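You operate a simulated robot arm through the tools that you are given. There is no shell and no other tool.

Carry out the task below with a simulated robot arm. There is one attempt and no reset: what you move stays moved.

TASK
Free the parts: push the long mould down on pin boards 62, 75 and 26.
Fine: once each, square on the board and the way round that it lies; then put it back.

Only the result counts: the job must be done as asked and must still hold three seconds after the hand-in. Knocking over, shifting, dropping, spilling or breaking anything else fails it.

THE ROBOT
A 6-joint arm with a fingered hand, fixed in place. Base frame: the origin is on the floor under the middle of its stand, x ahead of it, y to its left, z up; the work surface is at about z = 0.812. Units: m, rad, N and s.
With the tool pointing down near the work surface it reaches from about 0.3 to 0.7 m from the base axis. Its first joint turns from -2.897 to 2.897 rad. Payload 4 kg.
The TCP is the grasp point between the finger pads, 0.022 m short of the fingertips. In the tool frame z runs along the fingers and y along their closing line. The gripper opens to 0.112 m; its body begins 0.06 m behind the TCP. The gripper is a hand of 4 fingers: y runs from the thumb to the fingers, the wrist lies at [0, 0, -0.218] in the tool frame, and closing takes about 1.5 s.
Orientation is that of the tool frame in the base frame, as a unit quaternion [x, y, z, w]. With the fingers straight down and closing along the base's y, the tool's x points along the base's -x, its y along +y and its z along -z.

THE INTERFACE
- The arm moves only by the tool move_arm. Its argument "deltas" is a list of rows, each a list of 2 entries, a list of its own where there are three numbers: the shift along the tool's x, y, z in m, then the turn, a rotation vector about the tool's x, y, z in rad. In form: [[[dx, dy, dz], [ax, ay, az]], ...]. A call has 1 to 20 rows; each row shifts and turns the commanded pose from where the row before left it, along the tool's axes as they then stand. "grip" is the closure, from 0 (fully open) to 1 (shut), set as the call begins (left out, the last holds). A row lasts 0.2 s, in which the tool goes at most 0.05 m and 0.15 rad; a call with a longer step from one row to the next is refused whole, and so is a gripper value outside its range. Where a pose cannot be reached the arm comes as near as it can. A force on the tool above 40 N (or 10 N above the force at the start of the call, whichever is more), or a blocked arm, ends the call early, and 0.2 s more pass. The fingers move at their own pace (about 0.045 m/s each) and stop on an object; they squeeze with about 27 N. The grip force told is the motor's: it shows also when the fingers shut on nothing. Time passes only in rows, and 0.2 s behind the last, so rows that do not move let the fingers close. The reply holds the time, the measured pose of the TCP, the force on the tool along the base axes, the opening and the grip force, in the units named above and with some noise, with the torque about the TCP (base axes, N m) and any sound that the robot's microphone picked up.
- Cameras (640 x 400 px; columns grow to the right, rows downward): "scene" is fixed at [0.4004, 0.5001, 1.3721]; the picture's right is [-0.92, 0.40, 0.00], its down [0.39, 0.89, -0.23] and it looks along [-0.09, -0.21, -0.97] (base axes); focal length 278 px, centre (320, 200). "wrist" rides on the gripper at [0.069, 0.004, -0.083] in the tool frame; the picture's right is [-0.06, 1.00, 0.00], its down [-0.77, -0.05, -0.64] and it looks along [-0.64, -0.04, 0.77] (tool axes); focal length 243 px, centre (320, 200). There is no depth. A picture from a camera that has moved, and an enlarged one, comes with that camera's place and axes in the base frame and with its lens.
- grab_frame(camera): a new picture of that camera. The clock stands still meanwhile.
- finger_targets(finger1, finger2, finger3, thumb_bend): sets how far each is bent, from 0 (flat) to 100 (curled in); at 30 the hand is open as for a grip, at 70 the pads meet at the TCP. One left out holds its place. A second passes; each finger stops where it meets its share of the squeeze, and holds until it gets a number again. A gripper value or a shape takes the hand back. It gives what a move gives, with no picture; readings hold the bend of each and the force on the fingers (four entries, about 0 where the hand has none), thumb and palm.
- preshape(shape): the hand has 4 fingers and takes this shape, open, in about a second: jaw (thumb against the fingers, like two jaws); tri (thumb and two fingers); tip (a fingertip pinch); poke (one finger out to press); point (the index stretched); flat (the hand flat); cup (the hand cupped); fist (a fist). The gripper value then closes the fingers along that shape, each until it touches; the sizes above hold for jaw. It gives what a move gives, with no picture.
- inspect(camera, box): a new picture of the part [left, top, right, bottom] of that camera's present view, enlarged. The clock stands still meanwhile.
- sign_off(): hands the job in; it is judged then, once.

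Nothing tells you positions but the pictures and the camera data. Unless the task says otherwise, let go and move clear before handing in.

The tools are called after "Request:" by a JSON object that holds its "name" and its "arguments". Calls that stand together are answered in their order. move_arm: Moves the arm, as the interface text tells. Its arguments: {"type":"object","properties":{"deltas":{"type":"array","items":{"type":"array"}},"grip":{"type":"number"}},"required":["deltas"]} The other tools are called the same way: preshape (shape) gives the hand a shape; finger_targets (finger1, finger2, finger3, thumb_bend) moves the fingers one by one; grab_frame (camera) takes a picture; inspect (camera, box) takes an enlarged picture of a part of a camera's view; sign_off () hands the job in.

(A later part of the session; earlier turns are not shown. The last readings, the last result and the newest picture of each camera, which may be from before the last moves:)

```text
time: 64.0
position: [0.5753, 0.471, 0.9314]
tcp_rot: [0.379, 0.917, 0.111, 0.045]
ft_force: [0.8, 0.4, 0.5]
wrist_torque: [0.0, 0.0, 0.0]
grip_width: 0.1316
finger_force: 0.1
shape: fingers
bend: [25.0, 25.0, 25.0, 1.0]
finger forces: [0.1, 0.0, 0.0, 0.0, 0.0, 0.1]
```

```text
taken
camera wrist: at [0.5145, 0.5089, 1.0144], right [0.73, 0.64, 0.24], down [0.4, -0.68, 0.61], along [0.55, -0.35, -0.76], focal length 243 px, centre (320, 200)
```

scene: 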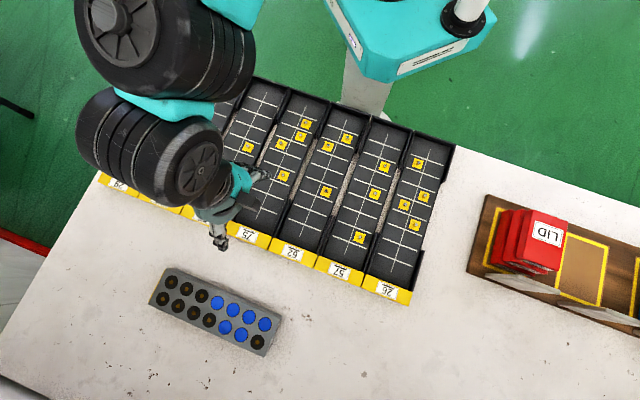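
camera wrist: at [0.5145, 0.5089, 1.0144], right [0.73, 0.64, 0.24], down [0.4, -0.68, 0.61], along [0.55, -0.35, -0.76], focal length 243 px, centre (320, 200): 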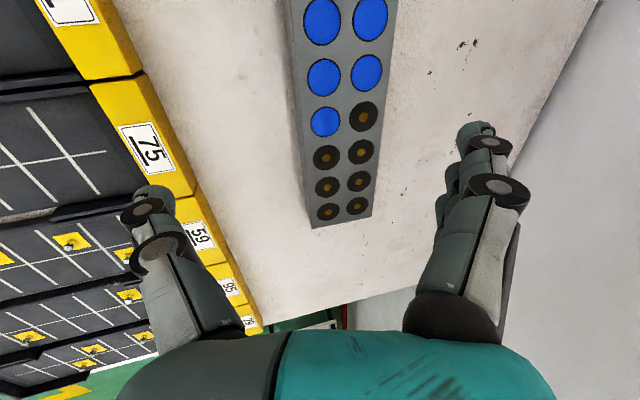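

That went cleanly. Now straight down along the tool axis toward the mould, stopping just above its top to check the far-side clearance.

Request:
{"name": "move_arm", "arguments": {"deltas": [[[0, 0, 0.018], [0, 0, 0]], [[0, 0, 0.018], [0, 0, 0]], [[0, 0, 0.018], [0, 0, 0]], [[0, 0, 0.016], [0, 0, 0]], [[0, 0, 0], [0, 0, 0]]]}}

Request:
{"name": "grab_frame", "arguments": {"camera": "wrist"}}

Request:
{"name": "inspect", "arguments": {"camera": "scene", "box": [130, 220, 320, 360]}}

```text
time: 65.2
position: [0.5867, 0.4823, 0.8643]
tcp_rot: [0.379, 0.917, 0.111, 0.046]
ft_force: [-0.5, 0.9, 0.4]
wrist_torque: [0.02, 0.02, -0.02]
grip_width: 0.1314
finger_force: 0.0
shape: fingers
bend: [25.0, 25.0, 25.0, 1.0]
finger forces: [0.0, 0.0, 0.0, 0.1, 0.0, 0.0]
```

```text
taken
camera wrist: at [0.5263, 0.5202, 0.9462], right [0.73, 0.64, 0.24], down [0.4, -0.68, 0.61], along [0.55, -0.35, -0.76], focal length 243 px, centre (320, 200)
```

wrist: 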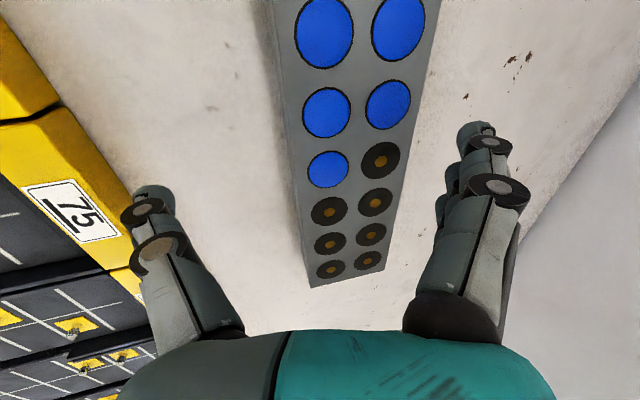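

```text
2.86 times, centred on (225, 290) of scene
camera zoom: at [0.4004, 0.5001, 1.3721], right [-0.92, 0.4, 0.0], down [0.39, 0.89, -0.23], along [-0.09, -0.21, -0.97], focal length 795 px, centre (591, -57)
```

zoom: 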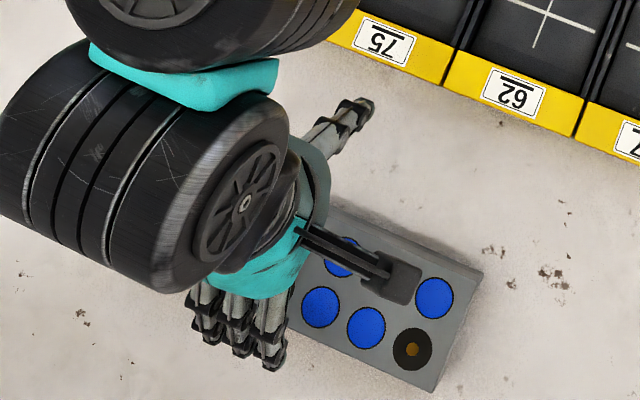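

The three fingers are clearly beyond the far edge, and the thumb is clear on the near side. I'll lower straight down in small steps until the fingers are well below the mould's top.

Request:
{"name": "move_arm", "arguments": {"deltas": [[[0, -0.0019, 0.0078], [0, 0, 0]], [[0, -0.0019, 0.0078], [0, 0, 0]], [[0, -0.0014, 0.0058], [0, 0, 0]], [[0, -0.0012, 0.0049], [0, 0, 0]], [[0, -0.0012, 0.0049], [0, 0, 0]], [[0, 0, 0], [0, 0, 0]]]}}

Request:
{"name": "grab_frame", "arguments": {"camera": "wrist"}}

Request:
{"name": "inspect", "arguments": {"camera": "scene", "box": [130, 220, 320, 360]}}

```text
time: 66.6
position: [0.5862, 0.4829, 0.8327]
tcp_rot: [0.38, 0.917, 0.112, 0.044]
ft_force: [0.5, 0.5, 1.0]
wrist_torque: [0.05, -0.01, -0.02]
grip_width: 0.1324
finger_force: 0.4
shape: fingers
bend: [25.0, 25.0, 25.0, 1.0]
finger forces: [0.3, 0.3, 0.2, 0.1, 0.0, 0.0]
```

```text
taken
camera wrist: at [0.5265, 0.52, 0.9143], right [0.73, 0.64, 0.24], down [0.4, -0.68, 0.61], along [0.55, -0.35, -0.76], focal length 243 px, centre (320, 200)
```

wrist: 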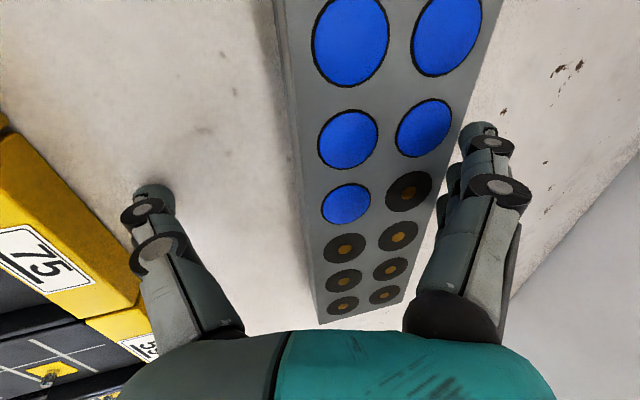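

```text
2.86 times, centred on (225, 290) of scene
camera zoom: at [0.4004, 0.5001, 1.3721], right [-0.92, 0.4, 0.0], down [0.39, 0.89, -0.23], along [-0.09, -0.21, -0.97], focal length 795 px, centre (591, -57)
```

zoom: 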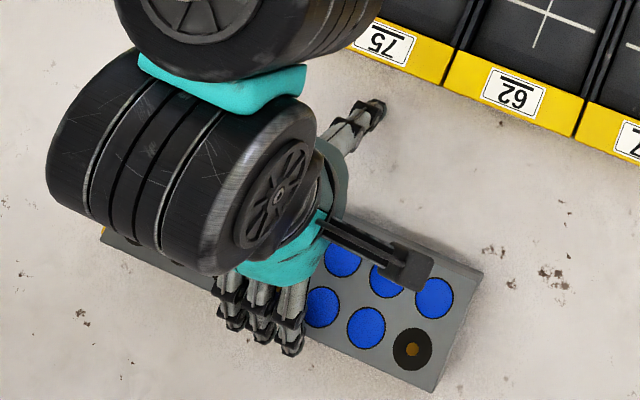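

The fingertips sit just behind the far face. I'll lower 2 mm more and pull inward 15 mm with the arm, then check whether the mould follows.

Request:
{"name": "move_arm", "arguments": {"deltas": [[[0, -0.0005, 0.002], [0, 0, 0]], [[0, -0.0049, -0.0012], [0, 0, 0]], [[0, -0.0049, -0.0012], [0, 0, 0]], [[0, -0.0049, -0.0012], [0, 0, 0]], [[0, 0, 0], [0, 0, 0]]]}}

Request:
{"name": "inspect", "arguments": {"camera": "scene", "box": [130, 220, 320, 360]}}

Request:
{"name": "grab_frame", "arguments": {"camera": "wrist"}}

```text
time: 67.8
position: [0.5762, 0.4707, 0.8305]
tcp_rot: [0.38, 0.917, 0.113, 0.045]
ft_force: [2.1, 1.8, 3.0]
wrist_torque: [0.02, 0.03, 0.01]
grip_width: 0.1332
finger_force: 2.3
shape: fingers
bend: [23.0, 23.0, 23.0, 0.0]
finger forces: [0.6, 0.7, 0.7, 0.0, 1.9, 0.0]
```

```text
2.86 times, centred on (225, 290) of scene
camera zoom: at [0.4004, 0.5001, 1.3721], right [-0.92, 0.4, 0.0], down [0.39, 0.89, -0.23], along [-0.09, -0.21, -0.97], focal length 795 px, centre (591, -57)
```

zoom: 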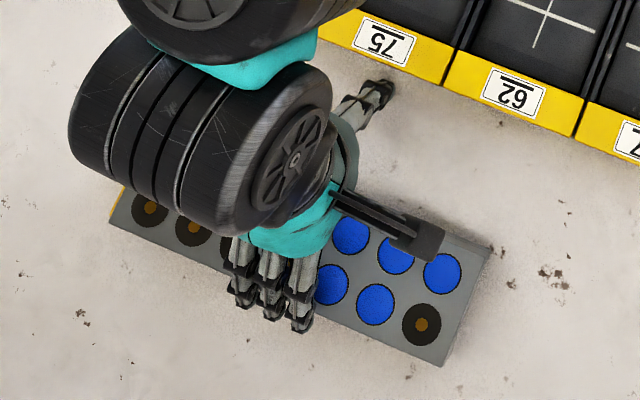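

```text
taken
camera wrist: at [0.5164, 0.5091, 0.9125], right [0.73, 0.64, 0.24], down [0.4, -0.68, 0.61], along [0.55, -0.35, -0.76], focal length 243 px, centre (320, 200)
```

wrist: 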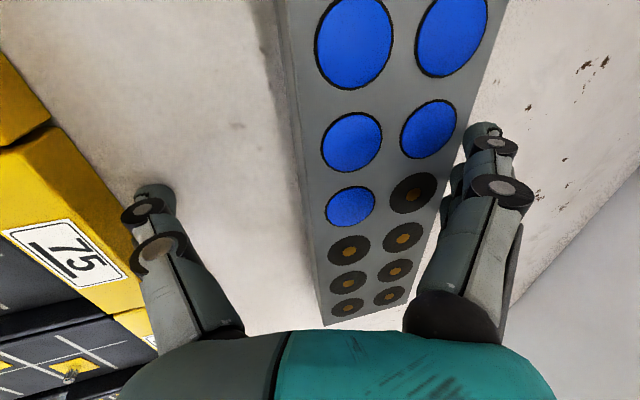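

The mould followed by about 15 mm. The thumb now lightly touches the table, so I'll ease the tilt slightly, rise a few millimetres and bring the thumb in a bit before pulling further.

Request:
{"name": "move_arm", "arguments": {"deltas": [[[0, 0.0005, -0.002], [0.024, 0, 0]], [[0, 0.0005, -0.002], [0.024, 0, 0]], [[0, 0, 0], [0, 0, 0]]]}}

Request:
{"name": "finger_targets", "arguments": {"thumb_bend": 25}}

Request:
{"name": "inspect", "arguments": {"camera": "scene", "box": [130, 220, 320, 360]}}

```text
time: 68.6
position: [0.5767, 0.4707, 0.8325]
tcp_rot: [0.381, 0.92, 0.089, 0.036]
ft_force: [2.0, 1.0, 0.1]
wrist_torque: [0.04, -0.02, -0.03]
grip_width: 0.1337
finger_force: 0.9
shape: fingers
bend: [23.0, 23.0, 23.0, 0.0]
finger forces: [0.6, 0.6, 0.7, 0.0, 0.0, 0.0]
```

```text
time: 69.6
position: [0.5773, 0.4705, 0.8328]
tcp_rot: [0.381, 0.92, 0.088, 0.035]
ft_force: [1.1, 0.5, 0.5]
wrist_torque: [0.0, -0.05, -0.07]
grip_width: 0.124
finger_force: 0.2
shape: fingers
bend: [23.0, 23.0, 23.0, 25.0]
finger forces: [0.6, 0.6, 0.4, 0.0, 0.1, 0.0]
```

```text
2.86 times, centred on (225, 290) of scene
camera zoom: at [0.4004, 0.5001, 1.3721], right [-0.92, 0.4, 0.0], down [0.39, 0.89, -0.23], along [-0.09, -0.21, -0.97], focal length 795 px, centre (591, -57)
```

zoom: 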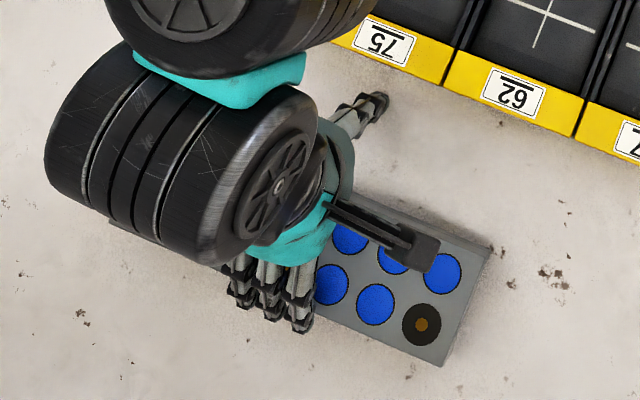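

The thumb is clear of the table at this height. I'll pull inward another 12 mm while easing the tilt a little more.

Request:
{"name": "move_arm", "arguments": {"deltas": [[[0, -0.0039, -0.0008], [0.01, 0, 0]], [[0, -0.0039, -0.0008], [0.01, 0, 0]], [[0, -0.0039, -0.0012], [0.01, 0, 0]], [[0, 0, -0.001], [0, 0, 0]]]}}

Request:
{"name": "inspect", "arguments": {"camera": "scene", "box": [130, 220, 320, 360]}}

Request:
{"name": "grab_frame", "arguments": {"camera": "wrist"}}

```text
time: 70.6
position: [0.5671, 0.4634, 0.8346]
tcp_rot: [0.38, 0.921, 0.075, 0.03]
ft_force: [1.0, 1.9, 2.1]
wrist_torque: [0.06, -0.07, 0.01]
grip_width: 0.1247
finger_force: 1.1
shape: fingers
bend: [23.0, 23.0, 23.0, 25.0]
finger forces: [0.8, 0.9, 1.0, 0.0, 0.1, 0.0]
```

```text
2.86 times, centred on (225, 290) of scene
camera zoom: at [0.4004, 0.5001, 1.3721], right [-0.92, 0.4, 0.0], down [0.39, 0.89, -0.23], along [-0.09, -0.21, -0.97], focal length 795 px, centre (591, -57)
```

zoom: 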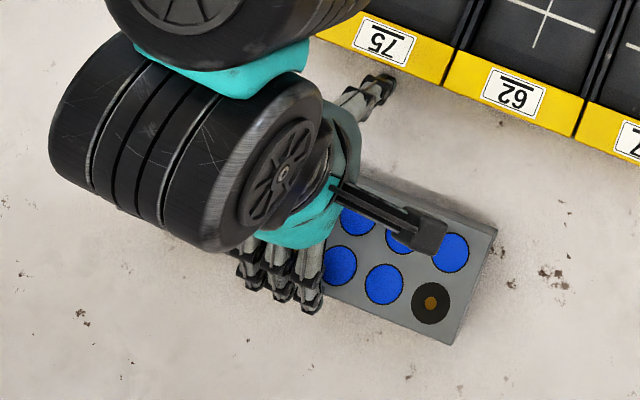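

```text
taken
camera wrist: at [0.512, 0.5056, 0.9182], right [0.74, 0.65, 0.16], down [0.44, -0.65, 0.62], along [0.51, -0.39, -0.76], focal length 243 px, centre (320, 200)
```

wrist: 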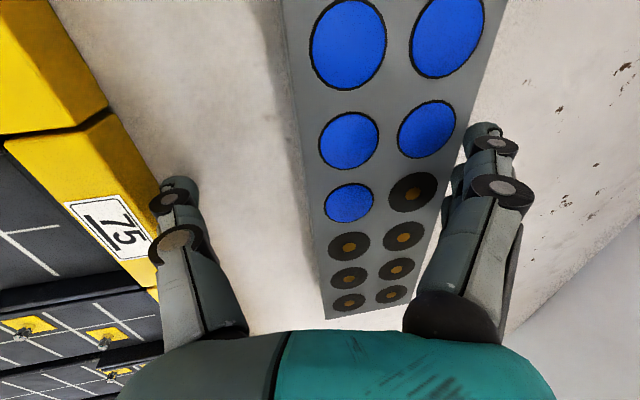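

The mould is almost exactly back at its first place, and the fingers hold behind it. I'll rise 2 mm and close the jaw; the fingers should draw it against the thumb.

Request:
{"name": "move_arm", "arguments": {"deltas": [[[0, 0.0003, -0.002], [0, 0, 0]], [[0, 0, 0], [0, 0, 0]], [[0, 0, 0], [0, 0, 0]], [[0, 0, 0], [0, 0, 0]], [[0, 0, 0], [0, 0, 0]], [[0, 0, 0], [0, 0, 0]], [[0, 0, 0], [0, 0, 0]], [[0, 0, 0], [0, 0, 0]]], "grip": 1}}

Request:
{"name": "grab_frame", "arguments": {"camera": "wrist"}}

Request:
{"name": "inspect", "arguments": {"camera": "scene", "box": [130, 220, 320, 360]}}

```text
time: 72.4
position: [0.5675, 0.4632, 0.8374]
tcp_rot: [0.382, 0.921, 0.076, 0.03]
ft_force: [1.9, 3.0, 3.2]
wrist_torque: [0.22, -0.19, 0.03]
grip_width: 0.0643
finger_force: 27.4
shape: jaw
bend: [33.0, 31.0, 31.0, 70.0]
finger forces: [9.0, 9.1, 9.1, 0.0, 23.2, 0.1]
```

```text
taken
camera wrist: at [0.5123, 0.5057, 0.9203], right [0.74, 0.65, 0.16], down [0.43, -0.65, 0.62], along [0.51, -0.39, -0.76], focal length 243 px, centre (320, 200)
```

wrist: 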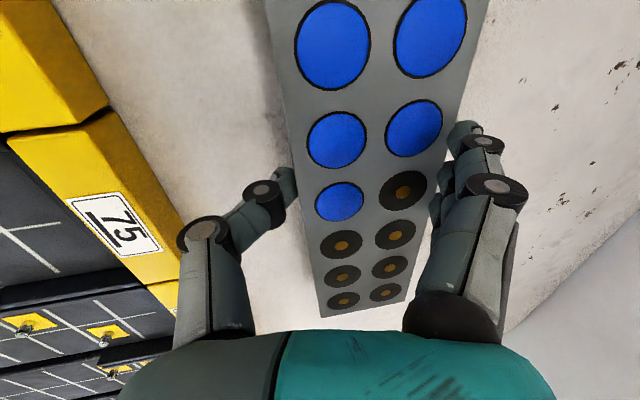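

```text
2.86 times, centred on (225, 290) of scene
camera zoom: at [0.4004, 0.5001, 1.3721], right [-0.92, 0.4, 0.0], down [0.39, 0.89, -0.23], along [-0.09, -0.21, -0.97], focal length 795 px, centre (591, -57)
```

zoom: 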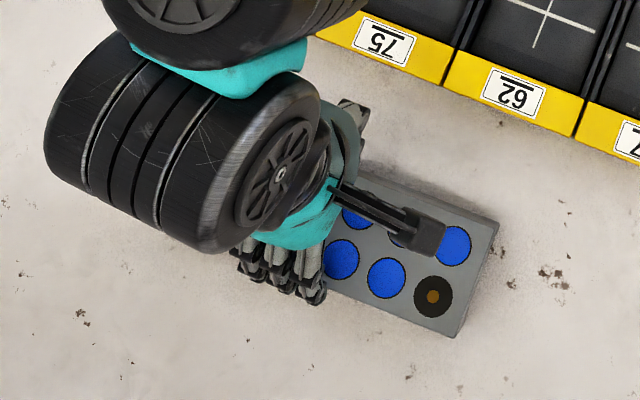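

Firm grip: 9 N on each finger, 23 N on the thumb, and an opening that matches the mould's width. I'll lift 2 cm and look at how it hangs.

Request:
{"name": "move_arm", "arguments": {"deltas": [[[0, 0.0008, -0.005], [0, 0, 0]], [[0, 0.0008, -0.005], [0, 0, 0]], [[0, 0.0008, -0.005], [0, 0, 0]], [[0, 0.0008, -0.005], [0, 0, 0]], [[0, 0, 0], [0, 0, 0]]]}}

Request:
{"name": "grab_frame", "arguments": {"camera": "wrist"}}

Request:
{"name": "inspect", "arguments": {"camera": "scene", "box": [130, 220, 320, 360]}}

```text
time: 73.6
position: [0.5675, 0.4618, 0.8577]
tcp_rot: [0.381, 0.921, 0.075, 0.031]
ft_force: [-0.8, -0.6, -5.5]
wrist_torque: [-0.09, 0.13, 0.02]
grip_width: 0.064
finger_force: 27.1
shape: jaw
bend: [33.0, 32.0, 32.0, 70.0]
finger forces: [8.4, 8.2, 7.8, 0.1, 26.3, 0.1]
```

```text
taken
camera wrist: at [0.5124, 0.5054, 0.9403], right [0.74, 0.65, 0.16], down [0.44, -0.65, 0.62], along [0.51, -0.39, -0.76], focal length 243 px, centre (320, 200)
```

wrist: 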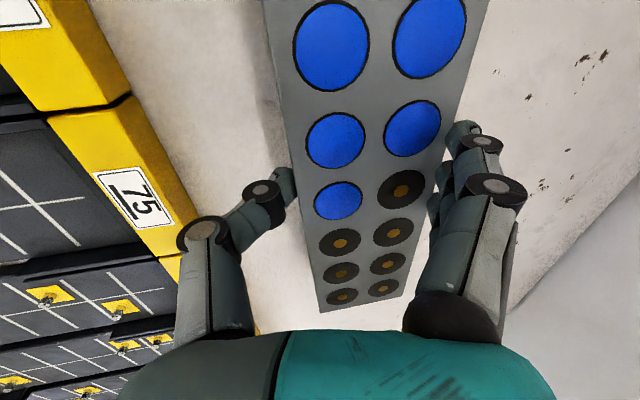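

```text
2.86 times, centred on (225, 290) of scene
camera zoom: at [0.4004, 0.5001, 1.3721], right [-0.92, 0.4, 0.0], down [0.39, 0.89, -0.23], along [-0.09, -0.21, -0.97], focal length 795 px, centre (591, -57)
```

zoom: 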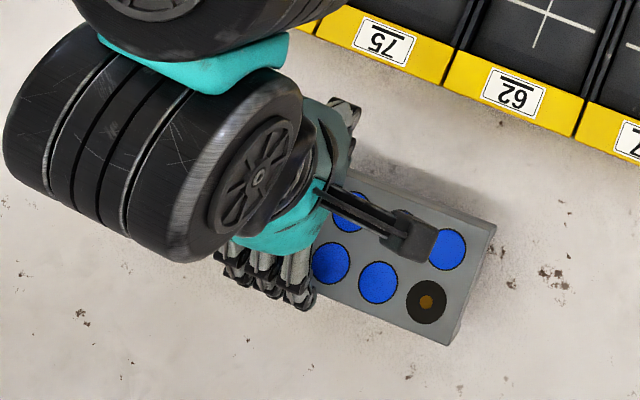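

The mould is lifted and stays level, weighing about 5 N. I'll raise it well clear, draw back over the boards and turn it a quarter turn about the vertical, so the yellow end faces the label end.

Request:
{"name": "move_arm", "arguments": {"deltas": [[[0, 0.0024, -0.0148], [0, 0, 0]], [[0, 0.0024, -0.0148], [0, 0, 0]], [[0, -0.0173, -0.018], [0, 0, 0]], [[0, -0.0173, -0.018], [0, 0, 0]], [[0, -0.0173, -0.018], [0, 0, 0]], [[0, -0.0173, -0.018], [0, 0, 0]], [[0, -0.0197, -0.0032], [0, 0, 0]], [[0, -0.0197, -0.0032], [0, 0, 0]], [[0, 0, 0], [0, 0, 0]]]}}

Request:
{"name": "grab_frame", "arguments": {"camera": "wrist"}}

```text
time: 75.6
position: [0.481, 0.3784, 0.9464]
tcp_rot: [0.381, 0.921, 0.075, 0.03]
ft_force: [0.5, 0.5, 0.1]
wrist_torque: [-0.01, 0.0, 0.01]
grip_width: 0.0545
finger_force: 27.1
shape: jaw
bend: [46.0, 45.0, 45.0, 78.0]
finger forces: [0.1, 0.0, 0.0, 0.0, 0.0, 0.1]
```

```text
taken
camera wrist: at [0.4264, 0.4202, 1.0296], right [0.74, 0.65, 0.16], down [0.43, -0.65, 0.62], along [0.51, -0.39, -0.76], focal length 243 px, centre (320, 200)
```

wrist: 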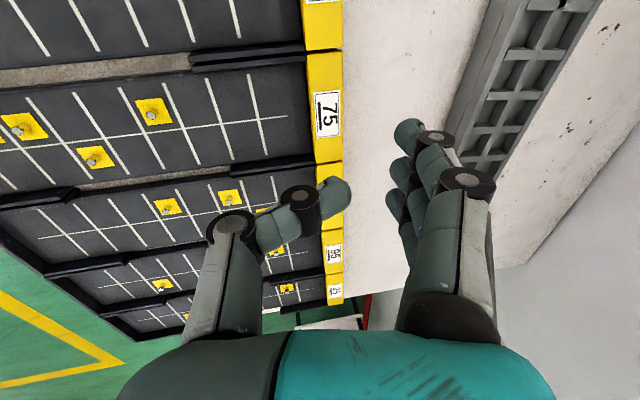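

The mould slipped out during the move and has landed on the table, apparently turned over. I'll look at the scene before doing anything else.

Request:
{"name": "grab_frame", "arguments": {"camera": "scene"}}

Request:
{"name": "inspect", "arguments": {"camera": "scene", "box": [110, 200, 300, 360]}}

Request:
{"name": "inspect", "arguments": {"camera": "wrist", "box": [400, 0, 640, 150]}}

```text
taken
```

scene: 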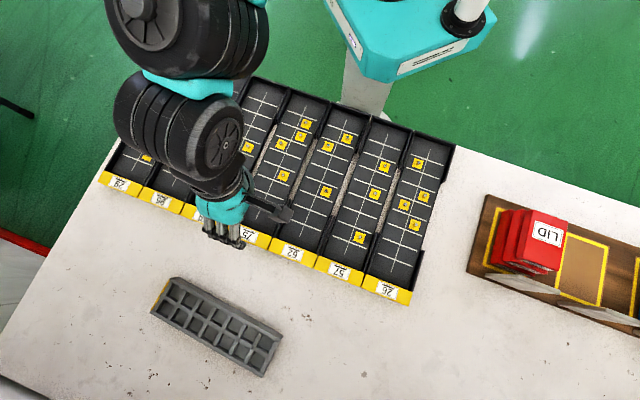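

```text
2.50 times, centred on (205, 280) of scene
camera zoom: at [0.4004, 0.5001, 1.3721], right [-0.92, 0.4, 0.0], down [0.39, 0.89, -0.23], along [-0.09, -0.21, -0.97], focal length 696 px, centre (608, 0)
```

zoom: 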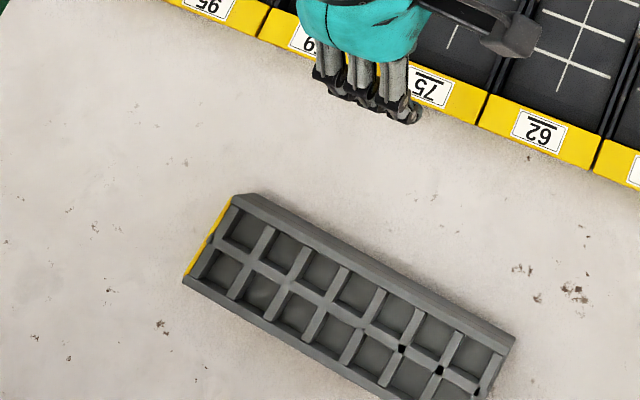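

```text
2.67 times, centred on (520, 75) of wrist
camera zoom: at [0.4264, 0.4202, 1.0296], right [0.74, 0.65, 0.16], down [0.43, -0.65, 0.62], along [0.51, -0.39, -0.76], focal length 647 px, centre (-213, 533)
```

zoom: 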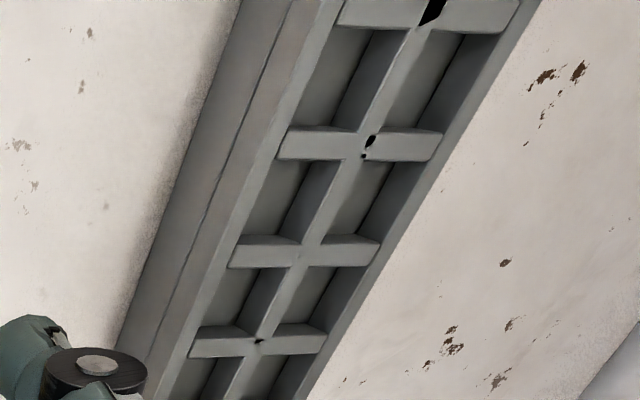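

The mould turned over onto its top when it fell; its underside has two rows of open pockets, and no parts have come out. I'll drag it closer by hooking two fingertips into the pockets, then turn it right way up. First I'll go back over it with the flat bundle and more tilt.

Request:
{"name": "preshape", "arguments": {"shape": "flat"}}

Request:
{"name": "move_arm", "arguments": {"deltas": [[[0.0032, 0.016, 0.003], [-0.031, 0, 0]], [[0.0032, 0.016, 0.003], [-0.031, 0, 0]], [[0.0032, 0.016, 0.004], [-0.031, 0, 0]], [[0.0032, 0.016, 0.004], [-0.031, 0, 0]], [[0.0032, 0.016, 0.005], [-0.031, 0, 0]], [[0.0032, 0.016, 0.005], [-0.031, 0, 0]], [[0.0032, 0.015, 0.006], [0, 0, 0]], [[0.0032, 0.015, 0.006], [0, 0, 0]], [[0, 0, 0], [0, 0, 0]]]}}

Request:
{"name": "grab_frame", "arguments": {"camera": "wrist"}}

Request:
{"name": "grab_frame", "arguments": {"camera": "scene"}}

```text
time: 76.5
position: [0.4818, 0.3779, 0.9453]
tcp_rot: [0.381, 0.921, 0.075, 0.03]
ft_force: [-0.6, -0.6, 0.1]
wrist_torque: [-0.01, 0.01, 0.03]
grip_width: 0.106
finger_force: 0.1
shape: flat
bend: [15.0, 0.0, 15.0, 22.0]
finger forces: [0.1, 0.0, 0.1, 0.0, 0.0, 0.0]
```

```text
time: 78.5
position: [0.5586, 0.4902, 0.9448]
tcp_rot: [0.377, 0.91, 0.161, 0.067]
ft_force: [0.1, 0.1, 0.2]
wrist_torque: [-0.02, 0.01, -0.01]
grip_width: 0.1058
finger_force: 0.0
shape: flat
bend: [15.0, 0.0, 15.0, 22.0]
finger forces: [0.0, 0.1, 0.0, 0.1, 0.0, 0.1]
```

```text
taken
camera wrist: at [0.4919, 0.5218, 1.0252], right [0.71, 0.62, 0.34], down [0.35, -0.73, 0.58], along [0.61, -0.29, -0.74], focal length 243 px, centre (320, 200)
```

wrist: 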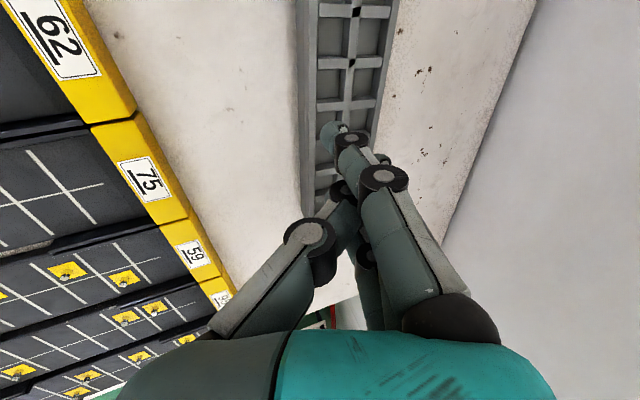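

```text
taken
```

scene: 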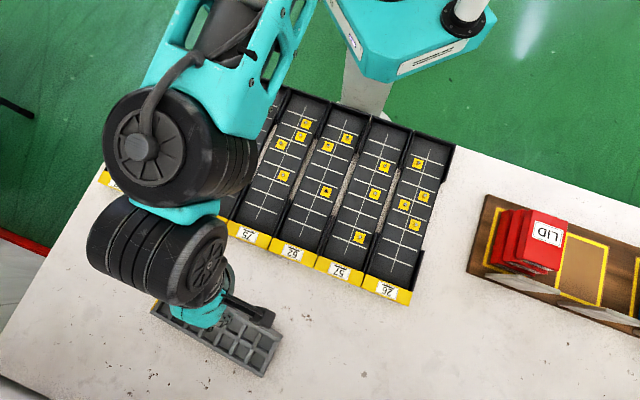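

The 20° tilt works without trouble. I'll slide down the tool axis toward the inner row of pockets.

Request:
{"name": "move_arm", "arguments": {"deltas": [[[0, 0.001, 0.017], [0, 0, 0]], [[0, 0.001, 0.017], [0, 0, 0]], [[0, 0.001, 0.017], [0, 0, 0]], [[0, 0.001, 0.016], [0, 0, 0]], [[0, 0.001, 0.012], [0, 0, 0]], [[0, 0, 0], [0, 0, 0]]]}}

Request:
{"name": "grab_frame", "arguments": {"camera": "wrist"}}

Request:
{"name": "inspect", "arguments": {"camera": "scene", "box": [130, 250, 300, 390]}}

Request:
{"name": "inspect", "arguments": {"camera": "wrist", "box": [260, 60, 420, 200]}}

```text
time: 79.9
position: [0.581, 0.5102, 0.874]
tcp_rot: [0.377, 0.91, 0.161, 0.066]
ft_force: [0.7, -0.7, -0.5]
wrist_torque: [-0.01, 0.04, -0.03]
grip_width: 0.1057
finger_force: 0.1
shape: flat
bend: [15.0, 0.0, 15.0, 22.0]
finger forces: [0.0, 0.0, 0.0, 0.1, 0.1, 0.1]
```

```text
taken
camera wrist: at [0.5149, 0.5424, 0.9538], right [0.71, 0.62, 0.34], down [0.35, -0.73, 0.58], along [0.61, -0.29, -0.74], focal length 243 px, centre (320, 200)
```

wrist: 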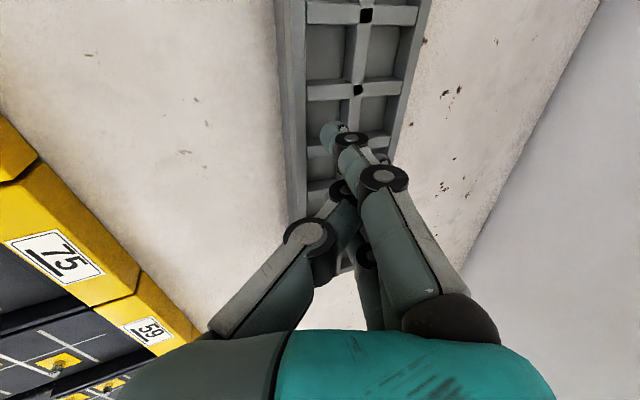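

```text
2.86 times, centred on (215, 320) of scene
camera zoom: at [0.4004, 0.5001, 1.3721], right [-0.92, 0.4, 0.0], down [0.39, 0.89, -0.23], along [-0.09, -0.21, -0.97], focal length 795 px, centre (620, -143)
```

zoom: 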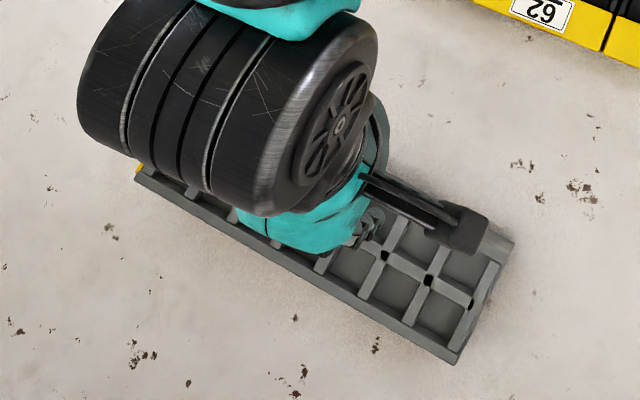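

```text
2.86 times, centred on (340, 130) of wrist
camera zoom: at [0.5149, 0.5424, 0.9538], right [0.71, 0.62, 0.34], down [0.35, -0.73, 0.58], along [0.61, -0.29, -0.74], focal length 693 px, centre (263, 400)
```

zoom: 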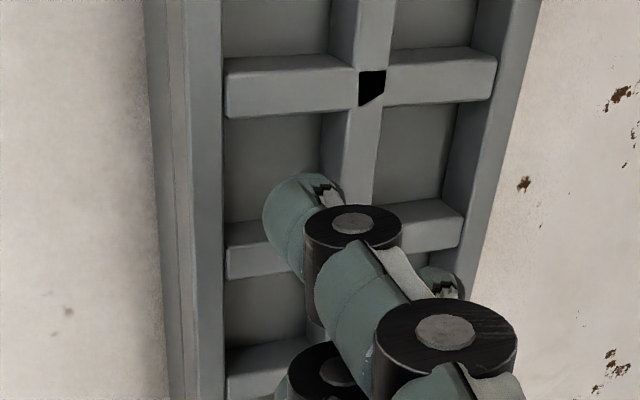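

The two tips straddle the ribs awkwardly, so a single fingertip in one pocket is more forgiving. I'll curl the third finger away and check.

Request:
{"name": "finger_targets", "arguments": {"finger3": 100, "finger2": 100}}

Request:
{"name": "grab_frame", "arguments": {"camera": "wrist"}}

Request:
{"name": "inspect", "arguments": {"camera": "wrist", "box": [260, 60, 420, 200]}}

```text
time: 80.9
position: [0.5818, 0.5101, 0.8739]
tcp_rot: [0.377, 0.91, 0.161, 0.066]
ft_force: [0.2, 0.4, -0.6]
wrist_torque: [0.0, 0.02, 0.02]
grip_width: 0.0164
finger_force: 0.0
shape: fingers
bend: [15.0, 54.0, 100.0, 24.0]
finger forces: [0.0, 0.0, 0.1, 0.0, 0.1, 0.0]
```

```text
taken
camera wrist: at [0.5149, 0.5424, 0.9541], right [0.71, 0.62, 0.34], down [0.35, -0.73, 0.58], along [0.61, -0.29, -0.74], focal length 243 px, centre (320, 200)
```

wrist: 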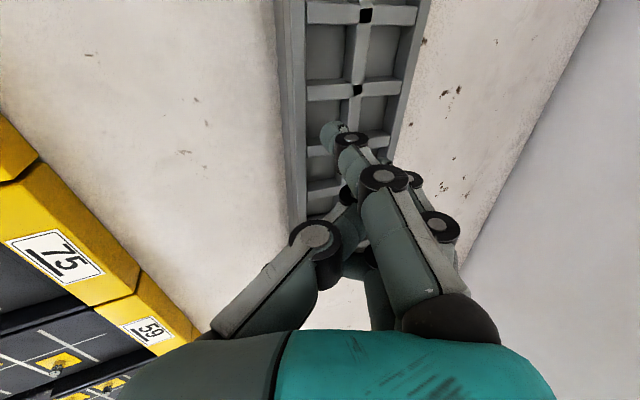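

```text
2.86 times, centred on (340, 130) of wrist
camera zoom: at [0.5149, 0.5424, 0.9541], right [0.71, 0.62, 0.34], down [0.35, -0.73, 0.58], along [0.61, -0.29, -0.74], focal length 693 px, centre (263, 400)
```

zoom: 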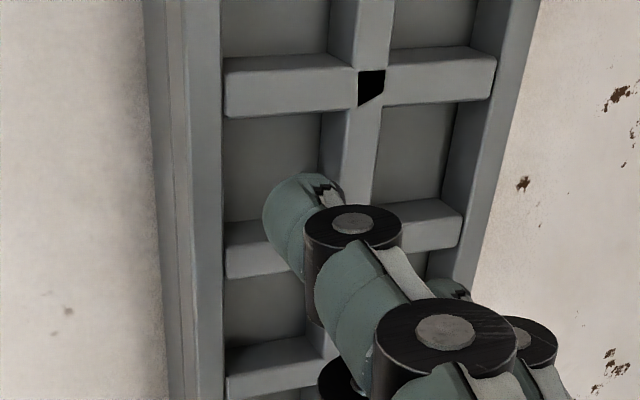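

The index fingertip now leads and is lined up with a pocket of the inner row. I'll lower it vertically in small steps.

Request:
{"name": "move_arm", "arguments": {"deltas": [[[0, -0.0014, 0.0047], [0, 0, 0]], [[0, -0.0014, 0.0047], [0, 0, 0]], [[0, -0.0014, 0.0047], [0, 0, 0]], [[0, -0.0011, 0.0033], [0, 0, 0]], [[0, 0, 0], [0, 0, 0]]]}}

Request:
{"name": "inspect", "arguments": {"camera": "wrist", "box": [240, 60, 400, 200]}}

```text
time: 82.1
position: [0.5813, 0.5121, 0.8555]
tcp_rot: [0.376, 0.91, 0.161, 0.066]
ft_force: [-0.2, -0.7, 0.3]
wrist_torque: [0.01, 0.02, -0.05]
grip_width: 0.016
finger_force: 0.0
shape: fingers
bend: [15.0, 54.0, 100.0, 24.0]
finger forces: [0.0, 0.1, 0.0, 0.1, 0.0, 0.1]
```

```text
2.86 times, centred on (320, 130) of wrist
camera zoom: at [0.5148, 0.5435, 0.9358], right [0.71, 0.62, 0.34], down [0.35, -0.73, 0.58], along [0.61, -0.29, -0.74], focal length 693 px, centre (320, 400)
```

zoom: 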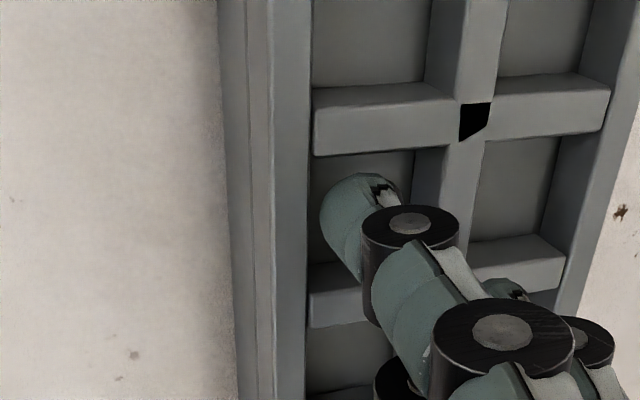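

The tip is entering the pocket cleanly. I'll go 9 mm deeper.

Request:
{"name": "move_arm", "arguments": {"deltas": [[[0, -0.001, 0.0028], [0, 0, 0]], [[0, -0.001, 0.0028], [0, 0, 0]], [[0, -0.001, 0.0028], [0, 0, 0]], [[0, 0, 0], [0, 0, 0]]]}}

Request:
{"name": "inspect", "arguments": {"camera": "wrist", "box": [240, 60, 400, 200]}}

```text
time: 83.1
position: [0.5821, 0.512, 0.8468]
tcp_rot: [0.377, 0.91, 0.161, 0.066]
ft_force: [0.1, -0.2, 0.2]
wrist_torque: [-0.02, -0.05, 0.02]
grip_width: 0.0162
finger_force: 0.1
shape: fingers
bend: [15.0, 54.0, 100.0, 24.0]
finger forces: [0.0, 0.1, 0.1, 0.0, 0.1, 0.0]
```

```text
2.86 times, centred on (320, 130) of wrist
camera zoom: at [0.5151, 0.5435, 0.927], right [0.71, 0.62, 0.34], down [0.35, -0.73, 0.58], along [0.61, -0.29, -0.74], focal length 693 px, centre (320, 400)
```

zoom: 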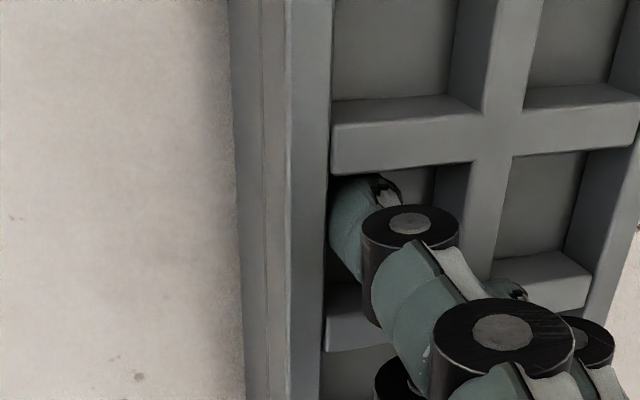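

The fingertip is inside the pocket. I'll pull inward 30 mm and check that the mould follows.

Request:
{"name": "move_arm", "arguments": {"deltas": [[[0, -0.0047, -0.0017], [0, 0, 0]], [[0, -0.0047, -0.0017], [0, 0, 0]], [[0, -0.0047, -0.0017], [0, 0, 0]], [[0, -0.0047, -0.0017], [0, 0, 0]], [[0, -0.0047, -0.0017], [0, 0, 0]], [[0, -0.0047, -0.0017], [0, 0, 0]], [[0, 0, 0], [0, 0, 0]]]}}

Request:
{"name": "grab_frame", "arguments": {"camera": "wrist"}}

Request:
{"name": "inspect", "arguments": {"camera": "scene", "box": [120, 220, 310, 380]}}

```text
time: 84.7
position: [0.5583, 0.4924, 0.8456]
tcp_rot: [0.376, 0.91, 0.161, 0.065]
ft_force: [2.0, 1.5, 2.7]
wrist_torque: [0.09, -0.07, -0.04]
grip_width: 0.0146
finger_force: 1.5
shape: fingers
bend: [11.0, 54.0, 100.0, 24.0]
finger forces: [2.0, 0.0, 0.1, 0.0, 0.0, 0.0]
```

```text
taken
camera wrist: at [0.4935, 0.5237, 0.9268], right [0.71, 0.62, 0.34], down [0.35, -0.73, 0.58], along [0.61, -0.29, -0.74], focal length 243 px, centre (320, 200)
```

wrist: 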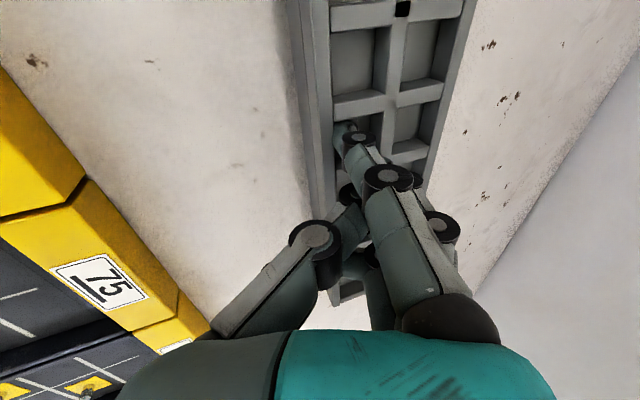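

```text
2.50 times, centred on (215, 300) of scene
camera zoom: at [0.4004, 0.5001, 1.3721], right [-0.92, 0.4, 0.0], down [0.39, 0.89, -0.23], along [-0.09, -0.21, -0.97], focal length 696 px, centre (582, -50)
```

zoom: 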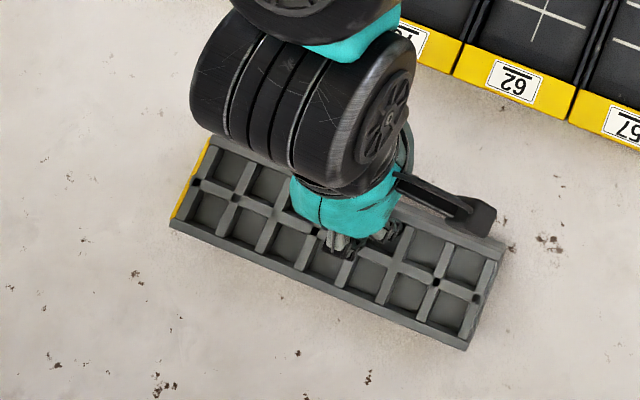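

The mould follows with only 2–3 N. I'll pull further inward while easing the tilt.

Request:
{"name": "move_arm", "arguments": {"deltas": [[[0, -0.0075, -0.0029], [0.026, 0, 0]], [[0, -0.0076, -0.0026], [0.026, 0, 0]], [[0, -0.0076, -0.0024], [0.026, 0, 0]], [[0, -0.0077, -0.0022], [0.026, 0, 0]], [[0, -0.0077, -0.002], [0.026, 0, 0]], [[0, 0, 0], [0, 0, 0]]]}}

Request:
{"name": "grab_frame", "arguments": {"camera": "wrist"}}

Request:
{"name": "inspect", "arguments": {"camera": "scene", "box": [120, 220, 310, 380]}}

```text
time: 86.1
position: [0.532, 0.4626, 0.8483]
tcp_rot: [0.38, 0.918, 0.103, 0.042]
ft_force: [5.4, 4.2, 24.1]
wrist_torque: [0.85, -0.77, -0.09]
grip_width: 0.0148
finger_force: 13.9
shape: fingers
bend: [6.0, 56.0, 100.0, 26.0]
finger forces: [5.1, 22.8, 0.0, 0.0, 0.0, 0.1]
```

```text
taken
camera wrist: at [0.4727, 0.5019, 0.9306], right [0.73, 0.64, 0.22], down [0.41, -0.68, 0.61], along [0.54, -0.36, -0.76], focal length 243 px, centre (320, 200)
```

wrist: 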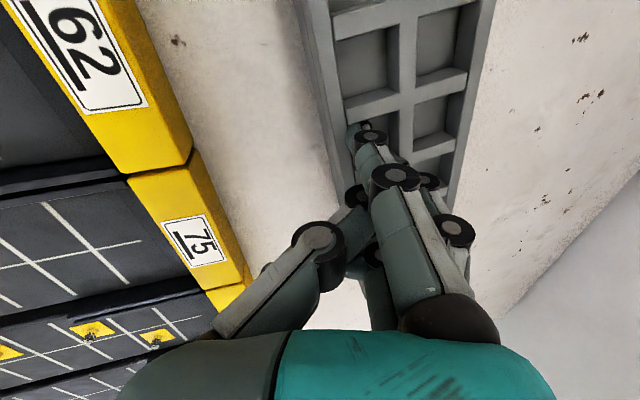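

```text
2.50 times, centred on (215, 300) of scene
camera zoom: at [0.4004, 0.5001, 1.3721], right [-0.92, 0.4, 0.0], down [0.39, 0.89, -0.23], along [-0.09, -0.21, -0.97], focal length 696 px, centre (582, -50)
```

zoom: 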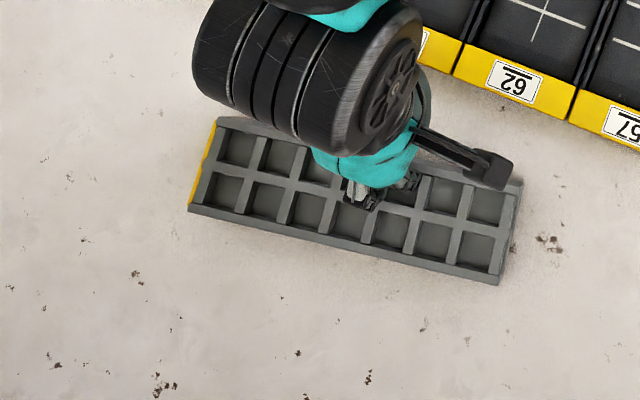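

The pull worked but turned the mould about 10°, and a second finger began pressing on it. I'll rise, hook the pocket on the other side of its middle and pull that in to square it up.

Request:
{"name": "move_arm", "arguments": {"deltas": [[[0, 0.0044, -0.0195], [0, 0, 0]], [[0, 0.0033, -0.0146], [0, 0, 0]], [[-0.0174, 0.0068, 0.0015], [0, 0, 0]], [[-0.0174, 0.0068, 0.0015], [0, 0, 0]], [[-0.0174, 0.0068, 0.0015], [0, 0, 0]], [[-0.0174, 0.0068, 0.0015], [0, 0, 0]], [[0, 0, 0], [0, 0, 0]]]}}

Request:
{"name": "grab_frame", "arguments": {"camera": "wrist"}}

Request:
{"name": "inspect", "arguments": {"camera": "wrist", "box": [260, 60, 420, 200]}}

```text
time: 87.7
position: [0.6015, 0.4336, 0.8829]
tcp_rot: [0.381, 0.918, 0.101, 0.04]
ft_force: [0.5, -0.3, -0.2]
wrist_torque: [-0.01, -0.04, 0.01]
grip_width: 0.0166
finger_force: 0.1
shape: fingers
bend: [14.0, 57.0, 100.0, 25.0]
finger forces: [0.0, 0.0, 0.0, 0.0, 0.0, 0.1]
```

```text
taken
camera wrist: at [0.5413, 0.473, 0.9644], right [0.73, 0.64, 0.22], down [0.41, -0.67, 0.61], along [0.54, -0.36, -0.76], focal length 243 px, centre (320, 200)
```

wrist: 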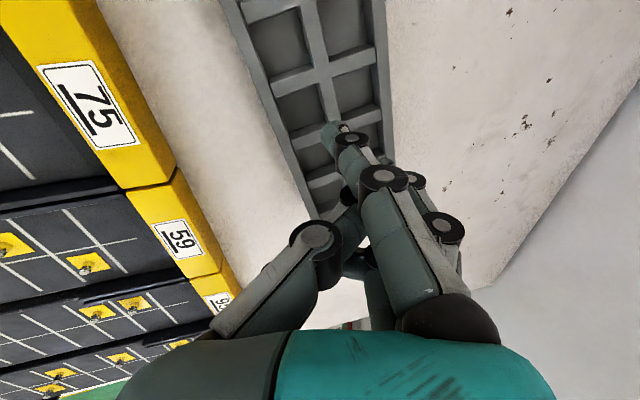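

```text
2.86 times, centred on (340, 130) of wrist
camera zoom: at [0.5413, 0.473, 0.9644], right [0.73, 0.64, 0.22], down [0.41, -0.67, 0.61], along [0.54, -0.36, -0.76], focal length 693 px, centre (263, 400)
```

zoom: 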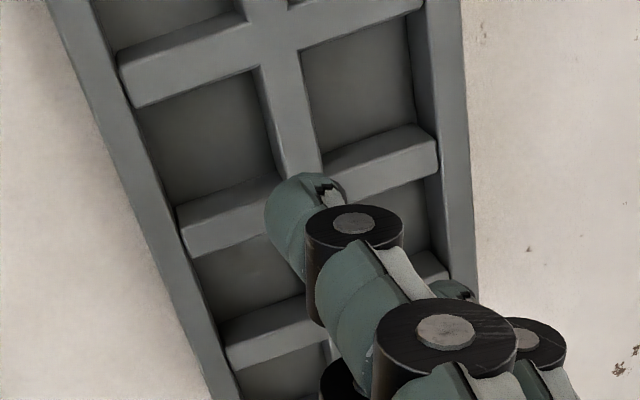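

Lined up near a pocket on the other side, but about 1 cm too far out. I'll shift in and lower into it.

Request:
{"name": "move_arm", "arguments": {"deltas": [[[0.003, -0.0094, -0.0021], [0, 0, 0]], [[0, -0.0018, 0.0081], [0, 0, 0]], [[0, -0.0018, 0.0081], [0, 0, 0]], [[0, -0.0015, 0.0068], [0, 0, 0]], [[0, 0, 0], [0, 0, 0]]]}}

Request:
{"name": "inspect", "arguments": {"camera": "wrist", "box": [260, 60, 420, 200]}}

```text
time: 88.9
position: [0.5917, 0.4289, 0.858]
tcp_rot: [0.38, 0.918, 0.102, 0.042]
ft_force: [-1.1, 0.6, 0.1]
wrist_torque: [-0.02, -0.02, 0.02]
grip_width: 0.0165
finger_force: 0.0
shape: fingers
bend: [14.0, 57.0, 100.0, 25.0]
finger forces: [0.0, 0.0, 0.0, 0.0, 0.0, 0.0]
```

```text
2.86 times, centred on (340, 130) of wrist
camera zoom: at [0.5331, 0.4677, 0.94], right [0.73, 0.64, 0.22], down [0.41, -0.67, 0.61], along [0.54, -0.36, -0.76], focal length 693 px, centre (263, 400)
```

zoom: 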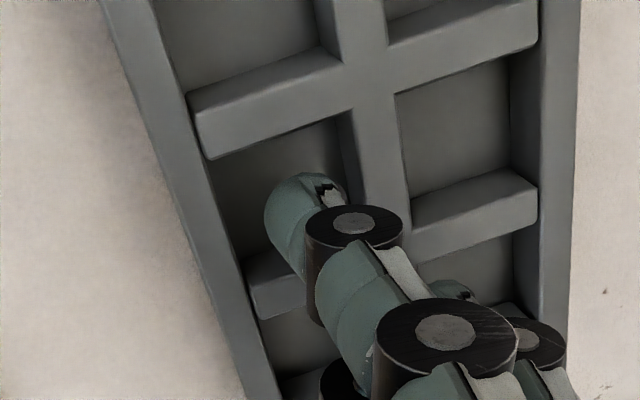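

Request:
{"name": "move_arm", "arguments": {"deltas": [[[0, -0.0009, 0.0039], [0, 0, 0]], [[0, -0.0009, 0.0039], [0, 0, 0]], [[0, 0, 0], [0, 0, 0]]]}}

Request:
{"name": "inspect", "arguments": {"camera": "wrist", "box": [260, 60, 420, 200]}}

```text
time: 89.7
position: [0.592, 0.4294, 0.8509]
tcp_rot: [0.38, 0.918, 0.103, 0.041]
ft_force: [-0.2, -2.4, 10.3]
wrist_torque: [0.3, -0.26, -0.05]
grip_width: 0.0165
finger_force: 0.1
shape: fingers
bend: [14.0, 58.0, 100.0, 25.0]
finger forces: [0.0, 0.1, 0.1, 0.0, 0.0, 0.1]
```

```text
2.86 times, centred on (340, 130) of wrist
camera zoom: at [0.5334, 0.4684, 0.9333], right [0.73, 0.64, 0.22], down [0.41, -0.68, 0.61], along [0.54, -0.36, -0.76], focal length 693 px, centre (263, 400)
```

zoom: 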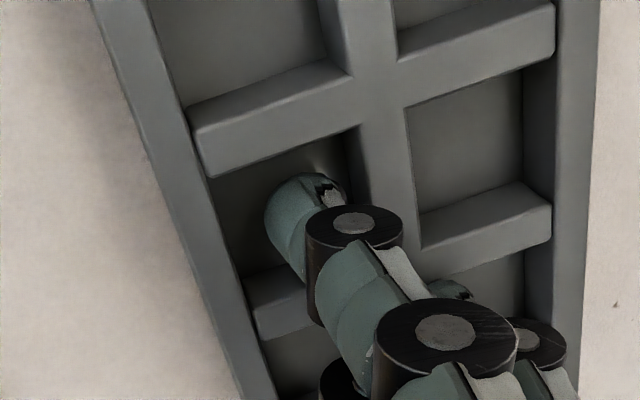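

Some part of the hand touches a rib at about 10 N, so I'll ease up a millimetre and pull inward.

Request:
{"name": "move_arm", "arguments": {"deltas": [[[0, 0.0003, -0.0015], [0, 0, 0]], [[0, -0.0047, -0.001], [0, 0, 0]], [[0, -0.0047, -0.001], [0, 0, 0]], [[0, -0.0047, -0.001], [0, 0, 0]], [[0, -0.0047, -0.001], [0, 0, 0]], [[0, -0.0047, -0.001], [0, 0, 0]], [[0, -0.0047, -0.001], [0, 0, 0]], [[0, -0.0047, -0.001], [0, 0, 0]], [[0, 0, 0], [0, 0, 0]]]}}

Request:
{"name": "grab_frame", "arguments": {"camera": "wrist"}}

Request:
{"name": "inspect", "arguments": {"camera": "scene", "box": [120, 220, 310, 380]}}

```text
time: 91.7
position: [0.5677, 0.4044, 0.8521]
tcp_rot: [0.38, 0.918, 0.102, 0.041]
ft_force: [1.7, 1.9, 5.2]
wrist_torque: [0.21, -0.15, -0.04]
grip_width: 0.0139
finger_force: 1.5
shape: fingers
bend: [10.0, 57.0, 100.0, 25.0]
finger forces: [2.8, 0.0, 0.1, 0.0, 0.0, 0.0]
```

```text
taken
camera wrist: at [0.5093, 0.4438, 0.9336], right [0.73, 0.64, 0.22], down [0.41, -0.67, 0.61], along [0.54, -0.36, -0.76], focal length 243 px, centre (320, 200)
```

wrist: 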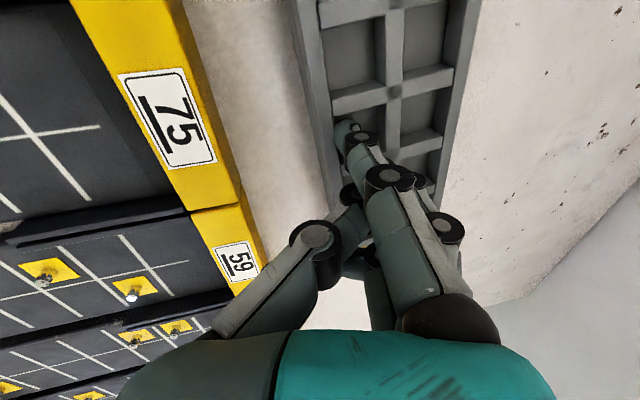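

```text
2.50 times, centred on (215, 300) of scene
camera zoom: at [0.4004, 0.5001, 1.3721], right [-0.92, 0.4, 0.0], down [0.39, 0.89, -0.23], along [-0.09, -0.21, -0.97], focal length 696 px, centre (582, -50)
```

zoom: 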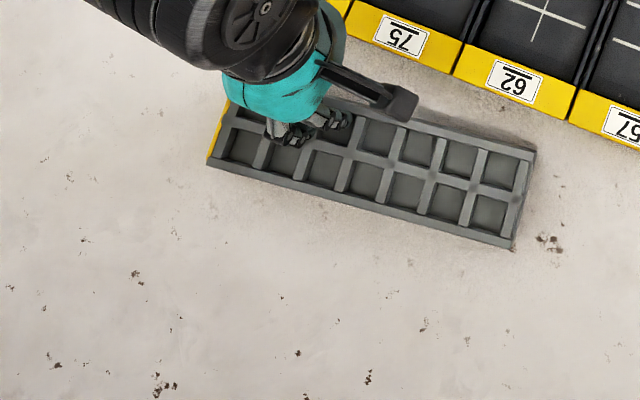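

The mould is now at about n = 0.72 m and within easy reach. I'll rise, open the hand and get a clear view of it to plan how to turn it right side up.

Request:
{"name": "move_arm", "arguments": {"deltas": [[[0, 0.0044, -0.0195], [0, 0, 0]], [[0, 0.0044, -0.0195], [0, 0, 0]], [[0, 0.0044, -0.0195], [0, 0, 0]], [[0, -0.03, -0.0065], [0, 0, 0]], [[0, -0.03, -0.0065], [0, 0, 0]], [[0, -0.03, 0], [0.1, 0, 0]], [[0, -0.03, 0], [0.1, 0, 0]], [[0, 0, 0], [0, 0, 0]]]}}

Request:
{"name": "preshape", "arguments": {"shape": "jaw"}}

Request:
{"name": "inspect", "arguments": {"camera": "scene", "box": [150, 220, 310, 340]}}

Request:
{"name": "grab_frame", "arguments": {"camera": "wrist"}}

```text
time: 93.5
position: [0.4825, 0.3174, 0.8998]
tcp_rot: [0.383, 0.924, 0.009, 0.002]
ft_force: [-0.4, 0.6, 0.1]
wrist_torque: [-0.03, -0.02, 0.01]
grip_width: 0.0163
finger_force: 0.0
shape: fingers
bend: [14.0, 57.0, 100.0, 25.0]
finger forces: [0.0, 0.0, 0.0, 0.0, 0.0, 0.1]
```

```text
time: 94.4
position: [0.4842, 0.3179, 0.9001]
tcp_rot: [0.383, 0.924, 0.009, 0.003]
ft_force: [1.2, 0.0, -0.6]
wrist_torque: [-0.01, 0.01, 0.0]
grip_width: 0.1121
finger_force: 0.1
shape: jaw
bend: [30.0, 30.0, 30.0, 30.0]
finger forces: [0.0, 0.0, 0.0, 0.0, 0.1, 0.0]
```

```text
3.33 times, centred on (230, 280) of scene
camera zoom: at [0.4004, 0.5001, 1.3721], right [-0.92, 0.4, 0.0], down [0.39, 0.89, -0.23], along [-0.09, -0.21, -0.97], focal length 928 px, centre (620, -67)
```

zoom: 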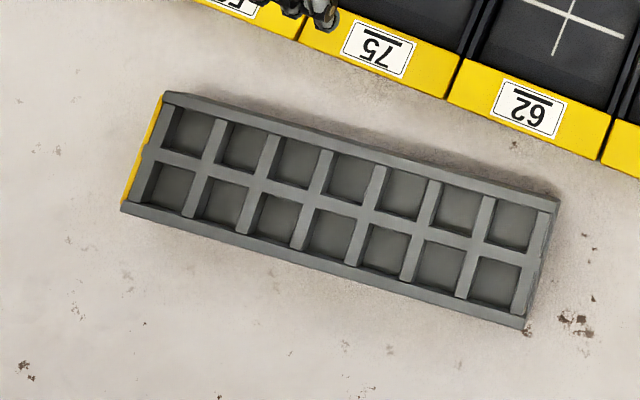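

```text
taken
camera wrist: at [0.4361, 0.369, 0.9843], right [0.75, 0.66, 0.02], down [0.5, -0.58, 0.64], along [0.43, -0.47, -0.77], focal length 243 px, centre (320, 200)
```

wrist: 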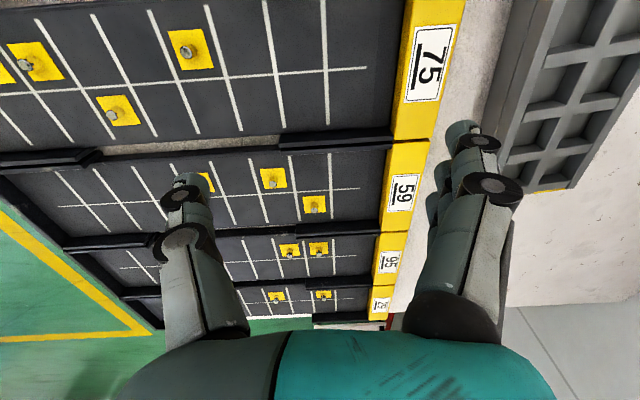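

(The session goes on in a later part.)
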